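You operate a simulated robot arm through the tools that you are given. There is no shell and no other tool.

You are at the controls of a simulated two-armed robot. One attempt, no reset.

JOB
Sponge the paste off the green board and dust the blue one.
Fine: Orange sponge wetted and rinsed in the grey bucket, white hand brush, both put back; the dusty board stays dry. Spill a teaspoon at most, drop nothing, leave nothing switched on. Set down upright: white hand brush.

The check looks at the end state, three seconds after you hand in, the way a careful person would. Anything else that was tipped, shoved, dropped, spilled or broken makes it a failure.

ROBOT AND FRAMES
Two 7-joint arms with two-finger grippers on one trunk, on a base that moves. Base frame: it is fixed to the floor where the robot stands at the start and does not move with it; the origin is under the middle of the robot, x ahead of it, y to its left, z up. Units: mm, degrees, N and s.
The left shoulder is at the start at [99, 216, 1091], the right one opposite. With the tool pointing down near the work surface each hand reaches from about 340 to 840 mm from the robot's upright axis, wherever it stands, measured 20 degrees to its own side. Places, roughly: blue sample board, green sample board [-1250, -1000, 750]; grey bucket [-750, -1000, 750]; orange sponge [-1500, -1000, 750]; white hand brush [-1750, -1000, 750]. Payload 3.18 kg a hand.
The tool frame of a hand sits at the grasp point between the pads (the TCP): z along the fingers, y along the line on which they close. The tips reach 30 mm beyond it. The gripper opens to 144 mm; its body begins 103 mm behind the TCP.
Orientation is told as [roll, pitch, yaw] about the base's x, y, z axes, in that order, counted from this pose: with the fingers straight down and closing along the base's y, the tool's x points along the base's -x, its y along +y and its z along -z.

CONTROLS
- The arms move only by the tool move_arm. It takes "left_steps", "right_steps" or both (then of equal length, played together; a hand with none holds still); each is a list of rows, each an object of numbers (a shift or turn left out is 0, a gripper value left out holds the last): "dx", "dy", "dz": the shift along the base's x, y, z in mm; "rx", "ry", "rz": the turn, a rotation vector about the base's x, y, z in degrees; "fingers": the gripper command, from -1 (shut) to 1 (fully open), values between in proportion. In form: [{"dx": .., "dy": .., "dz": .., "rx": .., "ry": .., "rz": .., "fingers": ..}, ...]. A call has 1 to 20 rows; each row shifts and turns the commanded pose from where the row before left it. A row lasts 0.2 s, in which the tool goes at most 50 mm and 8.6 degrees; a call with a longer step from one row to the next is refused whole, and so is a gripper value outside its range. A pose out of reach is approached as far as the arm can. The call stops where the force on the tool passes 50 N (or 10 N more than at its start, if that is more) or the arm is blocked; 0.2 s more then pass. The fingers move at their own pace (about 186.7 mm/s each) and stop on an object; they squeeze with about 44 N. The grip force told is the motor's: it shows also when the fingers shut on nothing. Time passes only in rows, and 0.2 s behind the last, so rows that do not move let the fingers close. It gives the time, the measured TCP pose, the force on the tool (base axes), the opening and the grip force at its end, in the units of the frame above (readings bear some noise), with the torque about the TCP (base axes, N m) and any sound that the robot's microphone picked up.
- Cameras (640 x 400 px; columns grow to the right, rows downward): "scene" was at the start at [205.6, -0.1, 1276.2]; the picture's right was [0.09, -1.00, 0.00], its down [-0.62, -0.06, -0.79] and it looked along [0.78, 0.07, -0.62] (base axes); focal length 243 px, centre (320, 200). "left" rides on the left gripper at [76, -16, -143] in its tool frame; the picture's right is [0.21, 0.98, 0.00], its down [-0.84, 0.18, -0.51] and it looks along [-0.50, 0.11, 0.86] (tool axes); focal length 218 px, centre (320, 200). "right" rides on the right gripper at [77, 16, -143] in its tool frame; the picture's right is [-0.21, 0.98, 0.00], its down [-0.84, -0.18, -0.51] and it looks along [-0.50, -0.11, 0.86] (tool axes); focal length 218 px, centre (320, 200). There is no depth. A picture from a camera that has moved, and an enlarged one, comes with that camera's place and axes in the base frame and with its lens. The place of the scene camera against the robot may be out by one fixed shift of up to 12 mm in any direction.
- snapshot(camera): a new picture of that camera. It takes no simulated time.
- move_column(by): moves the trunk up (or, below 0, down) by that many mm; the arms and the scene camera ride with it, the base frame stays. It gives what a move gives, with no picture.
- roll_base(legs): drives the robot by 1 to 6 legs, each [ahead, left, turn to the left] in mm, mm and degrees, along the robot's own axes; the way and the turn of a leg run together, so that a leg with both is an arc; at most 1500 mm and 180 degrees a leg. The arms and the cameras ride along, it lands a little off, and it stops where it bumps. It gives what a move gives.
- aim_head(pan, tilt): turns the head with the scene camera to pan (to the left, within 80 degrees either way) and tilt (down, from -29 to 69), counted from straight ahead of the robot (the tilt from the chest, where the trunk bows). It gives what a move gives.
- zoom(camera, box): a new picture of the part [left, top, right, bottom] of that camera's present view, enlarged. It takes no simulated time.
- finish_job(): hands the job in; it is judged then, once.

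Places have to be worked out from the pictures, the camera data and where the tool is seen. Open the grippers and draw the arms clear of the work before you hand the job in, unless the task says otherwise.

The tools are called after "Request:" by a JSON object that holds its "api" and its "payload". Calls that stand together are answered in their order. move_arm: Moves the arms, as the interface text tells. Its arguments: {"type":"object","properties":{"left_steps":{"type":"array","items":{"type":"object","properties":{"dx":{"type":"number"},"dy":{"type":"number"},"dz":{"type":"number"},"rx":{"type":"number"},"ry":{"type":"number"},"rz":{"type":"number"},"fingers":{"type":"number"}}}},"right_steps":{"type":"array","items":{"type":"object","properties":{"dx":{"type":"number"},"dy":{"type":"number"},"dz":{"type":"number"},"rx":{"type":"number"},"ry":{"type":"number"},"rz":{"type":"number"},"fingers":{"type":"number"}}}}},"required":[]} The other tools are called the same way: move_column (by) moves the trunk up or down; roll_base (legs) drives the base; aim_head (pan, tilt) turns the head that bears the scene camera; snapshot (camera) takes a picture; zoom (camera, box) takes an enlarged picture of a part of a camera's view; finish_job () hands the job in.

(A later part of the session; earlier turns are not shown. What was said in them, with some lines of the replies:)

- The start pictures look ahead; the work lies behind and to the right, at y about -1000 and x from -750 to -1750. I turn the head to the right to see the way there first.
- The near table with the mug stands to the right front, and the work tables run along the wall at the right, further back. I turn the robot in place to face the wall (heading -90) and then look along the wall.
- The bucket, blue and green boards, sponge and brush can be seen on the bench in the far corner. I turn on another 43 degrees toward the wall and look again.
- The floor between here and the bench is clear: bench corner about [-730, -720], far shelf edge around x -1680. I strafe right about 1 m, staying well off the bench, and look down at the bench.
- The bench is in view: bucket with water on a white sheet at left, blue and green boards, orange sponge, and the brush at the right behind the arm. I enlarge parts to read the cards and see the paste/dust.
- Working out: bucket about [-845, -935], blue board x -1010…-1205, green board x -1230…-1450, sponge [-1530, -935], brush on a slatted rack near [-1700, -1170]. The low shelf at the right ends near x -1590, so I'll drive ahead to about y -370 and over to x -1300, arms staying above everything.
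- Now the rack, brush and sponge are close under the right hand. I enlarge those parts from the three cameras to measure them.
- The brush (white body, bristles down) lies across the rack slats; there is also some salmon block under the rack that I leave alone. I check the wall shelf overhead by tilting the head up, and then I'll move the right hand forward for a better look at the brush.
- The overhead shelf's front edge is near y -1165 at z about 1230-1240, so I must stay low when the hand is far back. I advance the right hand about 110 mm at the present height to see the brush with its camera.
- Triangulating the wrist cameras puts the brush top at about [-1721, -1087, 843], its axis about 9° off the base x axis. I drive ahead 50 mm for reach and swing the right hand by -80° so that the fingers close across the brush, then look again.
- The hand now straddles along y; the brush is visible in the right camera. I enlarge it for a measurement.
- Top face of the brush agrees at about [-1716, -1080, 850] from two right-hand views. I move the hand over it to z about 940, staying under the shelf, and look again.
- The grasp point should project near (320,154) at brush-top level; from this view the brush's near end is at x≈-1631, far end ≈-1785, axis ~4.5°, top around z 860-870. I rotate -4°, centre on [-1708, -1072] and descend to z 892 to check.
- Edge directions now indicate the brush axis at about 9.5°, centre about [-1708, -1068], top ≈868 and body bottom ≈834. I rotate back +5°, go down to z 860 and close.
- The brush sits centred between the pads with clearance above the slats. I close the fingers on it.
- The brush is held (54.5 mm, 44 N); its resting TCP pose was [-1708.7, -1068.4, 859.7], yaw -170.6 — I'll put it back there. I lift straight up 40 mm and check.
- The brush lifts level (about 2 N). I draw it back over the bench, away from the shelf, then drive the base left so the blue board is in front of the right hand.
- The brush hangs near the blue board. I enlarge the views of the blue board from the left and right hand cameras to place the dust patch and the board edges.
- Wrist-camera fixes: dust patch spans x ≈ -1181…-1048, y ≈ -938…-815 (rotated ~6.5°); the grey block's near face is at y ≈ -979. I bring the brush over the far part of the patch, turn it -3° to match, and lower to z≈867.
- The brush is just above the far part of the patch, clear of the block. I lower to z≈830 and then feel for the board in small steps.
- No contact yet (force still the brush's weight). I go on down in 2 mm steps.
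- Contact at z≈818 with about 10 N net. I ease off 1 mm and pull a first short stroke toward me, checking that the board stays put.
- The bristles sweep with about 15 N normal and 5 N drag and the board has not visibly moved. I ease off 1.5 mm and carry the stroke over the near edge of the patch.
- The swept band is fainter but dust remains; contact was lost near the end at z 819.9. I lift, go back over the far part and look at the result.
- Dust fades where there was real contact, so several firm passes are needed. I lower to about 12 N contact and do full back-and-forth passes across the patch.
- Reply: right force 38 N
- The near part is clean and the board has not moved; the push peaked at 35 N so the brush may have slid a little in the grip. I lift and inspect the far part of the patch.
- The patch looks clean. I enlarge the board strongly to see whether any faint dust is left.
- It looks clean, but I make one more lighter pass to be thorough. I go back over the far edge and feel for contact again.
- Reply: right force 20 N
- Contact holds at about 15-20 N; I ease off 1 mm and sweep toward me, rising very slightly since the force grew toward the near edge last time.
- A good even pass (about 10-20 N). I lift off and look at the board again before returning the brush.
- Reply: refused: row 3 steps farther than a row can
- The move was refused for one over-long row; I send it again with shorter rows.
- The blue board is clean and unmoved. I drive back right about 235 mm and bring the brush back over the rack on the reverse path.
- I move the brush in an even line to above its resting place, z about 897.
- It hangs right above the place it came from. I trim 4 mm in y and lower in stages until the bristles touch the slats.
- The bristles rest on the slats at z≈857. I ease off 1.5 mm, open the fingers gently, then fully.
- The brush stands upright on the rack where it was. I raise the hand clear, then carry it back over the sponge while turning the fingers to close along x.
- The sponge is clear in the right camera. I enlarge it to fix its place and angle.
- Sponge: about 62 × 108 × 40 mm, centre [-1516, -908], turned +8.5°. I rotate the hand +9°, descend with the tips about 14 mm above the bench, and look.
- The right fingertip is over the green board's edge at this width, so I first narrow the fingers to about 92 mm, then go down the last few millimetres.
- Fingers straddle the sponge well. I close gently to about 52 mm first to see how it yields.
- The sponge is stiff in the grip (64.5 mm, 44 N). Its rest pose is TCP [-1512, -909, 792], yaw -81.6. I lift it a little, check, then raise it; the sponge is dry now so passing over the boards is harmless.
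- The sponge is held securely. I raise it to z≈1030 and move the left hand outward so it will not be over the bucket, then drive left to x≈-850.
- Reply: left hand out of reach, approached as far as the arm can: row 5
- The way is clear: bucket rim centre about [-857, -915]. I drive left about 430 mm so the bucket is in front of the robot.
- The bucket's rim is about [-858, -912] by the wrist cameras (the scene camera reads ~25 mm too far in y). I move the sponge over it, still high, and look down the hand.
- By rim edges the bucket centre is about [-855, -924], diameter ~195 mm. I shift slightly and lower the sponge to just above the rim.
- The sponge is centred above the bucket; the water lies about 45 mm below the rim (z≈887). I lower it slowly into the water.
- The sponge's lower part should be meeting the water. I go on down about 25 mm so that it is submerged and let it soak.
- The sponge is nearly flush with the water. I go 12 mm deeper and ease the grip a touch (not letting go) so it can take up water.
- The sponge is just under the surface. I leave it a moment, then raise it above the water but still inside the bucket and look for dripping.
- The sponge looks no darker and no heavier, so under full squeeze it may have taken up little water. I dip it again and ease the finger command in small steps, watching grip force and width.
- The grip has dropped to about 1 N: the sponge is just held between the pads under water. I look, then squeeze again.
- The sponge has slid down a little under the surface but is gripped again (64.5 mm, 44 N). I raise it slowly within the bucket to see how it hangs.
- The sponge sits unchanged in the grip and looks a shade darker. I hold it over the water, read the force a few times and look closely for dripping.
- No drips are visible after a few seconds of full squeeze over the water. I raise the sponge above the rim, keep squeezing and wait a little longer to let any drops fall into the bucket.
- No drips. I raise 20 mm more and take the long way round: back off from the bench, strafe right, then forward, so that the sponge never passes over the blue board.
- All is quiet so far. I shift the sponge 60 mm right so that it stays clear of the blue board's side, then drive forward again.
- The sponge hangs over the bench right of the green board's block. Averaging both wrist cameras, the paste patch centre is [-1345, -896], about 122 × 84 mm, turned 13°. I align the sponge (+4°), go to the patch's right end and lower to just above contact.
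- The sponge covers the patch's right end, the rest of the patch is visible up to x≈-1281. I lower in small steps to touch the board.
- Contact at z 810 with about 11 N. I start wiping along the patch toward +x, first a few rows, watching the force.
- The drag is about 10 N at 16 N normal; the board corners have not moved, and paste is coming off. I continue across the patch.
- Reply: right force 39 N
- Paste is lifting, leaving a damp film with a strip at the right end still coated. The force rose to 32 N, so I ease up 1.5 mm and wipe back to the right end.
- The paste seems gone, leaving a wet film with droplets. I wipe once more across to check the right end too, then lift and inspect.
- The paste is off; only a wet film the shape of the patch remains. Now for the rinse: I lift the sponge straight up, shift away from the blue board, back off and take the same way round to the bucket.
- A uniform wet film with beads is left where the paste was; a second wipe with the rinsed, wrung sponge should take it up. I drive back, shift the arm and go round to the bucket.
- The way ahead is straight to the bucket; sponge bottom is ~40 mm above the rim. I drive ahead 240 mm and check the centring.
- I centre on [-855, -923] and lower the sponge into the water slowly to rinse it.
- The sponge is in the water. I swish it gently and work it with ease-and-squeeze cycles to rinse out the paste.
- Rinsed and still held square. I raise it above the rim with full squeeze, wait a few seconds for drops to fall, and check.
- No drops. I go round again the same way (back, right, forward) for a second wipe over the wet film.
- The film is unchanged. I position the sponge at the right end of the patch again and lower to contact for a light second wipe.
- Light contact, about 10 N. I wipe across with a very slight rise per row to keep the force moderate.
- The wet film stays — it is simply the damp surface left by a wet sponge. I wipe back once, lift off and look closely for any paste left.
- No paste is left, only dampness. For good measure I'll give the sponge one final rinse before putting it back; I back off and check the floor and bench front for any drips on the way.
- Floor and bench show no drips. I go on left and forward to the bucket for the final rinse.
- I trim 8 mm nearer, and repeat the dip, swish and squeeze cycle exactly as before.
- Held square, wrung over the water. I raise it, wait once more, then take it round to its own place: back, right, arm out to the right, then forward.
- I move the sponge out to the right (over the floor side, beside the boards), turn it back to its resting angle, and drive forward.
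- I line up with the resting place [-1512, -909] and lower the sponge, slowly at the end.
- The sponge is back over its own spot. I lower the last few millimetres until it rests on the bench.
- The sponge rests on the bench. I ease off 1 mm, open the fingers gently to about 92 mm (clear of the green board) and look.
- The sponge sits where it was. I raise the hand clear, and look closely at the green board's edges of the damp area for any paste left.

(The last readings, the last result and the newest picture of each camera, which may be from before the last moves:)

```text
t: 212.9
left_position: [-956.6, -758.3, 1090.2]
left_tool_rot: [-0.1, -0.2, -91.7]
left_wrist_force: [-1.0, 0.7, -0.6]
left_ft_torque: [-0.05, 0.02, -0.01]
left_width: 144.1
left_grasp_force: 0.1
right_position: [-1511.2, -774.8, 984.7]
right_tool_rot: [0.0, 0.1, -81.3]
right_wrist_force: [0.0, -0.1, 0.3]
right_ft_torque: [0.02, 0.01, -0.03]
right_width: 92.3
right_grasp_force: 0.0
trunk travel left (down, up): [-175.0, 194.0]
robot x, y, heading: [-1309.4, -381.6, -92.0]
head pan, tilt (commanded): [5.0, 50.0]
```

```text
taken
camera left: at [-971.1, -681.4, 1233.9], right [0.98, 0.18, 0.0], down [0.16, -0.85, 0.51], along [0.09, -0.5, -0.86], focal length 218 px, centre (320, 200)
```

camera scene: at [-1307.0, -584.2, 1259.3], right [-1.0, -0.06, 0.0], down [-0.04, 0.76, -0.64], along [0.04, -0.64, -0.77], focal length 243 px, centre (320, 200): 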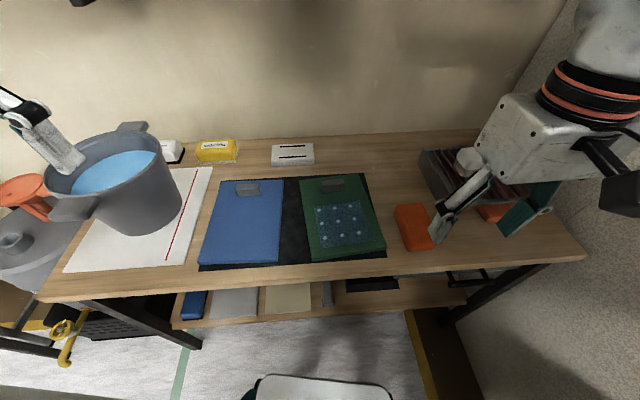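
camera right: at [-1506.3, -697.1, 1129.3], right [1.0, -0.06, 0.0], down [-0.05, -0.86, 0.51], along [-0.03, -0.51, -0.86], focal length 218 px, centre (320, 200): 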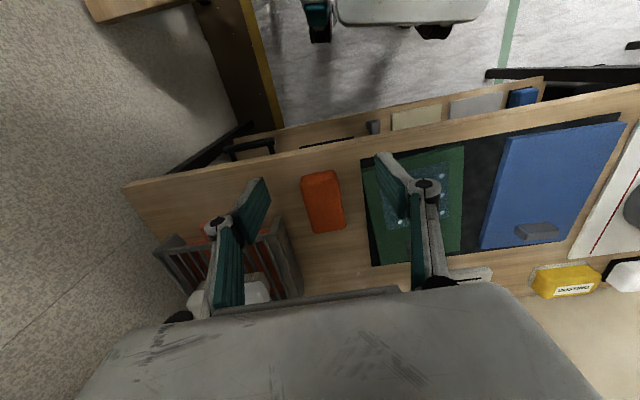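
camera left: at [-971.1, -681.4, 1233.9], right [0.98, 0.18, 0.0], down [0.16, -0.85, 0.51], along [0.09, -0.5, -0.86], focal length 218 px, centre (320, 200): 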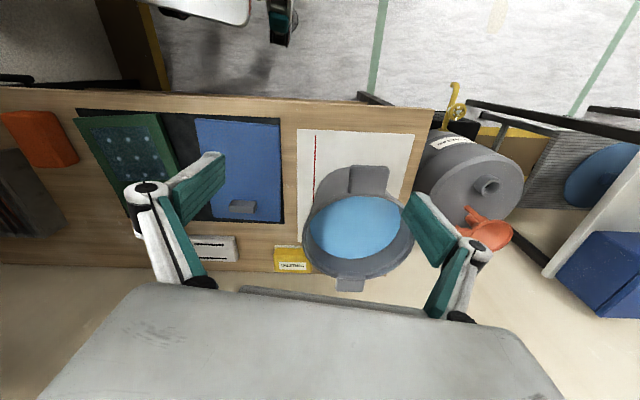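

Request:
{"api": "zoom", "payload": {"camera": "scene", "box": [290, 165, 400, 270]}}

Request:
{"api": "zoom", "payload": {"camera": "scene", "box": [190, 165, 300, 280]}}

Request:
{"api": "zoom", "payload": {"camera": "scene", "box": [390, 130, 560, 270]}}

Request:
{"api": "zoom", "payload": {"camera": "scene", "box": [30, 110, 230, 290]}}

```text
3.81 times, centred on (345, 218) of scene
camera zoom: at [-1307.0, -584.2, 1259.3], right [-1.0, -0.06, 0.0], down [-0.04, 0.76, -0.64], along [0.04, -0.64, -0.77], focal length 927 px, centre (225, 133)
```

zoom: 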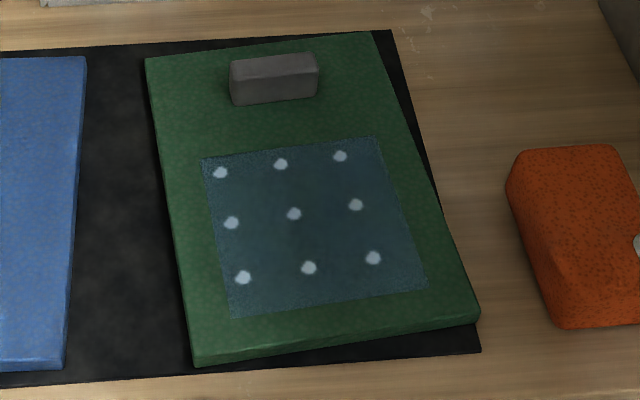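

```text
3.48 times, centred on (245, 222) of scene
camera zoom: at [-1307.0, -584.2, 1259.3], right [-1.0, -0.06, 0.0], down [-0.04, 0.76, -0.64], along [0.04, -0.64, -0.77], focal length 847 px, centre (581, 122)
```

zoom: 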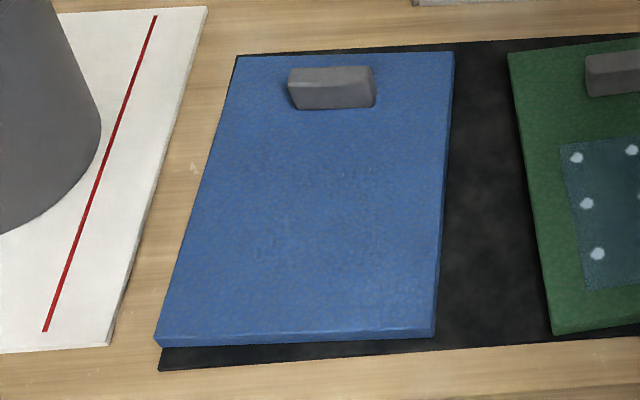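

```text
2.86 times, centred on (475, 200) of scene
camera zoom: at [-1307.0, -584.2, 1259.3], right [-1.0, -0.06, 0.0], down [-0.04, 0.76, -0.64], along [0.04, -0.64, -0.77], focal length 696 px, centre (-123, 200)
```

zoom: 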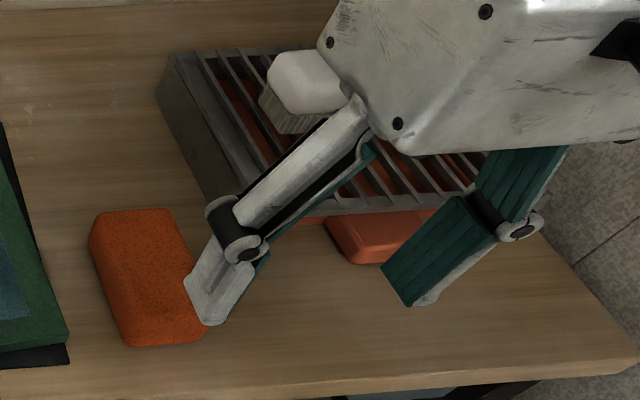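

```text
2.22 times, centred on (130, 200) of scene
camera zoom: at [-1307.0, -584.2, 1259.3], right [-1.0, -0.06, 0.0], down [-0.04, 0.76, -0.64], along [0.04, -0.64, -0.77], focal length 541 px, centre (742, 200)
```

zoom: 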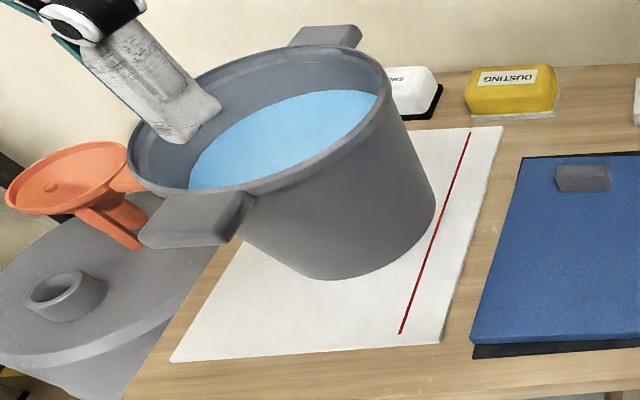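

Sponge, brush, bucket and boards all look in order. I want a closer look at the blue board for faint dust, using the left hand's camera after shifting that hand a little.

Request:
{"api": "move_arm", "payload": {"left_steps": [{"dx": -40}, {"dx": -40}, {"dx": -40, "dz": -20}, {"dx": -30, "dz": -20}, {}]}}

Request:
{"api": "snapshot", "payload": {"camera": "left"}}

Request:
{"api": "zoom", "payload": {"camera": "left", "box": [220, 60, 420, 240]}}

```text
t: 214.1
left_position: [-1109.0, -760.2, 1048.2]
left_tool_rot: [-0.1, 0.0, -91.6]
left_wrist_force: [0.8, 0.2, -0.1]
left_ft_torque: [0.0, 0.04, -0.02]
left_width: 144.2
left_grasp_force: 0.0
right_position: [-1511.4, -775.2, 985.5]
right_tool_rot: [0.0, 0.0, -81.2]
right_wrist_force: [0.5, -0.8, -0.2]
right_ft_torque: [-0.04, 0.02, 0.02]
right_width: 92.1
right_grasp_force: 0.1
trunk travel left (down, up): [-175.0, 194.0]
robot x, y, heading: [-1310.2, -381.5, -91.9]
head pan, tilt (commanded): [5.0, 50.0]
```

```text
taken
camera left: at [-1122.6, -682.3, 1191.9], right [0.98, 0.18, 0.0], down [0.16, -0.85, 0.51], along [0.09, -0.5, -0.86], focal length 218 px, centre (320, 200)
```

left: 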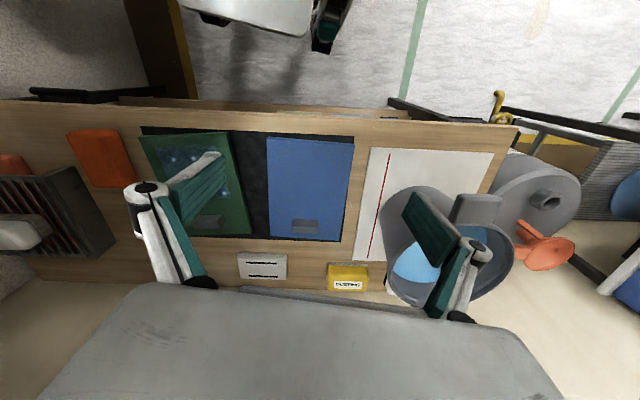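

```text
2.22 times, centred on (320, 150) of left
camera zoom: at [-1122.6, -682.3, 1191.9], right [0.98, 0.18, 0.0], down [0.16, -0.85, 0.51], along [0.09, -0.5, -0.86], focal length 485 px, centre (320, 311)
```

zoom: 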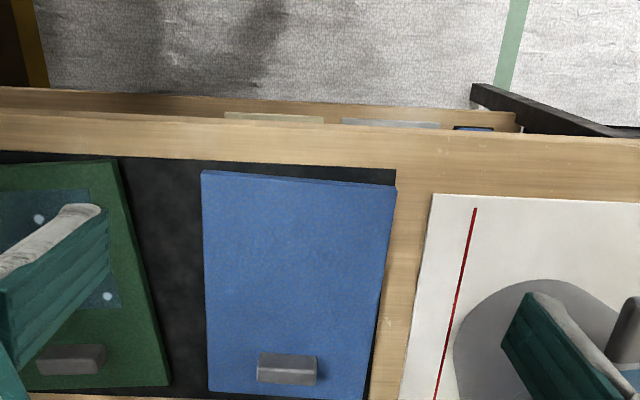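

Request:
{"api": "zoom", "payload": {"camera": "left", "box": [258, 130, 360, 245]}}

Request:
{"api": "zoom", "payload": {"camera": "left", "box": [265, 135, 310, 180]}}

Request:
{"api": "zoom", "payload": {"camera": "left", "box": [305, 135, 355, 185]}}

Request:
{"api": "zoom", "payload": {"camera": "left", "box": [280, 170, 355, 225]}}

```text
3.48 times, centred on (309, 188) of left
camera zoom: at [-1122.6, -682.3, 1191.9], right [0.98, 0.18, 0.0], down [0.16, -0.85, 0.51], along [0.09, -0.5, -0.86], focal length 759 px, centre (358, 244)
```

zoom: 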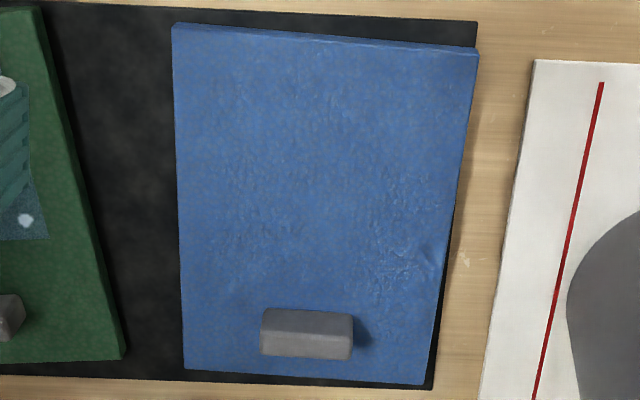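

```text
8.89 times, centred on (288, 158) of left
camera zoom: at [-1122.6, -682.3, 1191.9], right [0.98, 0.18, 0.0], down [0.16, -0.85, 0.51], along [0.09, -0.5, -0.86], focal length 1940 px, centre (609, 578)
```

zoom: 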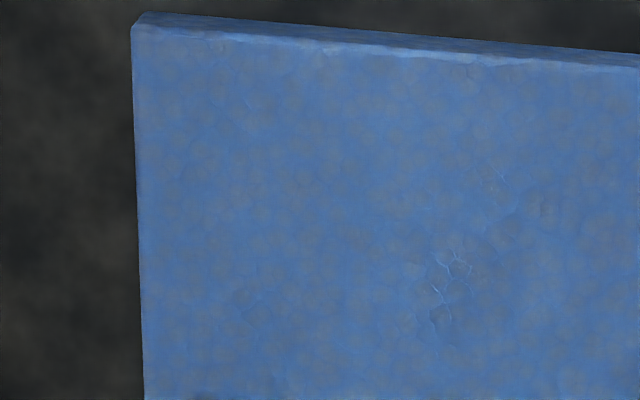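

```text
8.00 times, centred on (330, 160) of left
camera zoom: at [-1122.6, -682.3, 1191.9], right [0.98, 0.18, 0.0], down [0.16, -0.85, 0.51], along [0.09, -0.5, -0.86], focal length 1746 px, centre (240, 520)
```

zoom: 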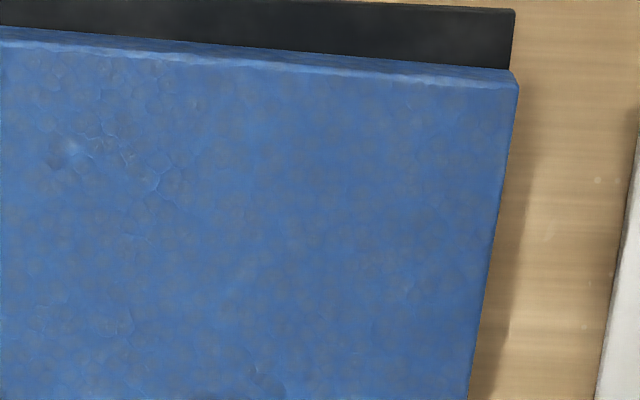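

```text
7.27 times, centred on (318, 198) of left
camera zoom: at [-1122.6, -682.3, 1191.9], right [0.98, 0.18, 0.0], down [0.16, -0.85, 0.51], along [0.09, -0.5, -0.86], focal length 1587 px, centre (338, 218)
```

zoom: 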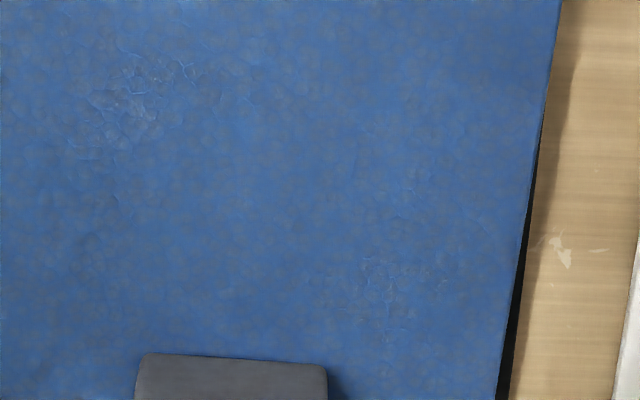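

The blue board is clean and dry (the crackle is only picture grain, it differs from view to view). I open the right gripper fully and back the robot away from the bench, then take a last look.

Request:
{"api": "move_arm", "payload": {"right_steps": [{"dz": 20, "fingers": 1}, {"dz": 20}, {}]}}

Request:
{"api": "roll_base", "payload": {"legs": [[-330, 0, 0]]}}

Request:
{"api": "aim_head", "payload": {"pan": -8, "tilt": 38}}

Request:
{"api": "snapshot", "payload": {"camera": "scene"}}

Request:
{"api": "zoom", "payload": {"camera": "scene", "box": [360, 80, 540, 230]}}

Request:
{"api": "zoom", "payload": {"camera": "scene", "box": [100, 90, 380, 280]}}

```text
t: 214.9
left_position: [-1109.1, -759.1, 1047.0]
left_tool_rot: [-0.1, 0.0, -91.6]
left_wrist_force: [0.9, 0.0, 1.1]
left_ft_torque: [0.01, 0.0, -0.03]
left_width: 144.0
left_grasp_force: 0.1
right_position: [-1510.6, -776.1, 1026.0]
right_tool_rot: [0.1, 0.1, -81.2]
right_wrist_force: [0.0, 0.5, -0.2]
right_ft_torque: [0.02, 0.03, 0.0]
right_width: 144.0
right_grasp_force: 0.1
trunk travel left (down, up): [-175.0, 194.0]
robot x, y, heading: [-1311.0, -380.9, -92.0]
head pan, tilt (commanded): [5.0, 50.0]
```

```text
t: 217.1
left_position: [-1098.1, -420.2, 1048.7]
left_tool_rot: [0.0, -0.1, -91.9]
left_wrist_force: [0.7, 0.8, 0.8]
left_ft_torque: [-0.01, 0.0, 0.01]
left_width: 144.0
left_grasp_force: 0.0
right_position: [-1500.5, -433.5, 1026.1]
right_tool_rot: [0.0, 0.0, -81.4]
right_wrist_force: [-0.2, 0.7, 0.3]
right_ft_torque: [-0.01, 0.01, 0.02]
right_width: 144.1
right_grasp_force: 0.2
trunk travel left (down, up): [-175.0, 194.0]
robot x, y, heading: [-1296.7, -42.9, -92.0]
head pan, tilt (commanded): [5.0, 50.0]
```

```text
t: 217.8
left_position: [-1098.6, -420.5, 1048.5]
left_tool_rot: [0.0, 0.0, -91.8]
left_wrist_force: [0.3, -0.2, 1.2]
left_ft_torque: [0.02, -0.04, 0.01]
left_width: 144.0
left_grasp_force: 0.0
right_position: [-1501.2, -434.6, 1027.4]
right_tool_rot: [0.0, 0.0, -81.4]
right_wrist_force: [-0.7, -0.2, 0.1]
right_ft_torque: [0.0, -0.03, 0.03]
right_width: 144.1
right_grasp_force: 0.1
trunk travel left (down, up): [-175.0, 194.0]
robot x, y, heading: [-1300.5, -44.0, -92.1]
head pan, tilt (commanded): [-8.0, 38.0]
```

```text
taken
camera scene: at [-1315.3, -252.4, 1276.4], right [-0.98, 0.17, 0.0], down [0.11, 0.61, -0.79], along [-0.14, -0.78, -0.62], focal length 243 px, centre (320, 200)
```

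scene: 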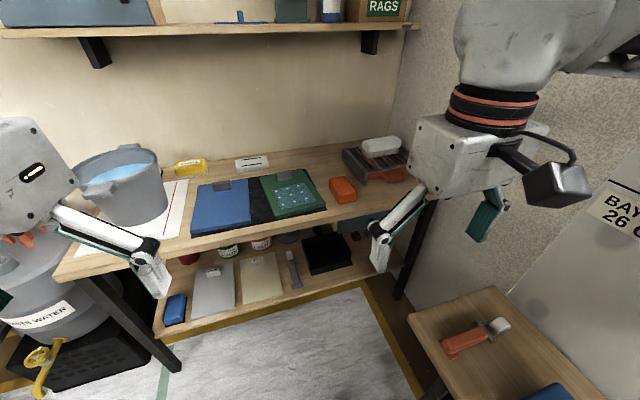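

```text
2.67 times, centred on (450, 155) of scene
camera zoom: at [-1315.3, -252.4, 1276.4], right [-0.98, 0.17, 0.0], down [0.11, 0.61, -0.79], along [-0.14, -0.78, -0.62], focal length 649 px, centre (-27, 320)
```

zoom: 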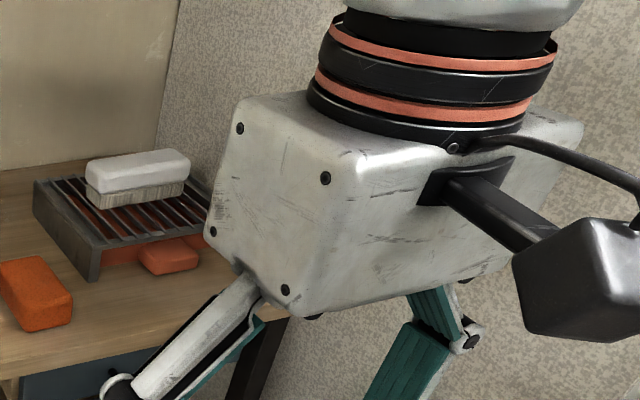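

```text
2.11 times, centred on (240, 185) of scene
camera zoom: at [-1315.3, -252.4, 1276.4], right [-0.98, 0.17, 0.0], down [0.11, 0.61, -0.79], along [-0.14, -0.78, -0.62], focal length 512 px, centre (488, 232)
```

zoom: 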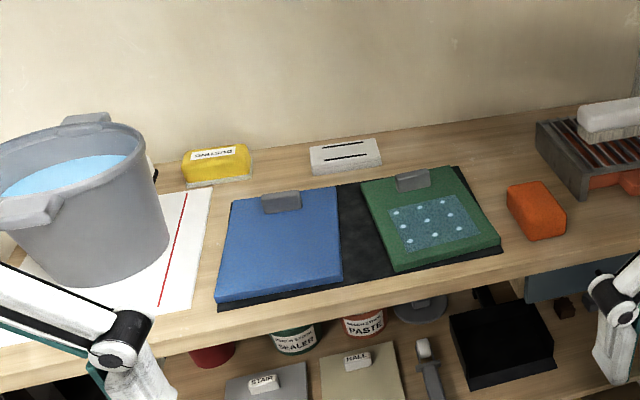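

Everything is in its place: the green board has no paste on it (only damp), and the blue board is clean and dry. The brush stands upright on its rack, the sponge is on its spot and nothing is spilled. The grippers are open and the arms are clear, so I hand the job in.

Request:
{"api": "finish_job", "payload": {}}

```text
The job is handed in.
```

I sponged the paste off the green board and dusted the blue one, and the job is handed in. I don't have the verdict.

- **Green board:** no paste visible in the close-up pictures. It is still damp where the paste was; a second wipe with the rinsed sponge did not take that film away.
- **Blue board:** no dust left that I could see. It stayed dry: I always carried the wet sponge around it, never over it.
- **Sponge:** wetted in the grey bucket, rinsed there twice, wrung out, and put back on its spot.
- **Brush:** back on its rack, upright with bristles down, within a few millimetres of where it was.
- **Everything else:** I saw no drips on the floor or bench, nothing was dropped, and neither board moved. I switched nothing on.

While brushing, one stroke pressed at 35 N, well above the 10–20 N of the others. The board showed no shift or visible damage afterwards.

At hand-in the grippers were open and the robot had backed away from the bench.
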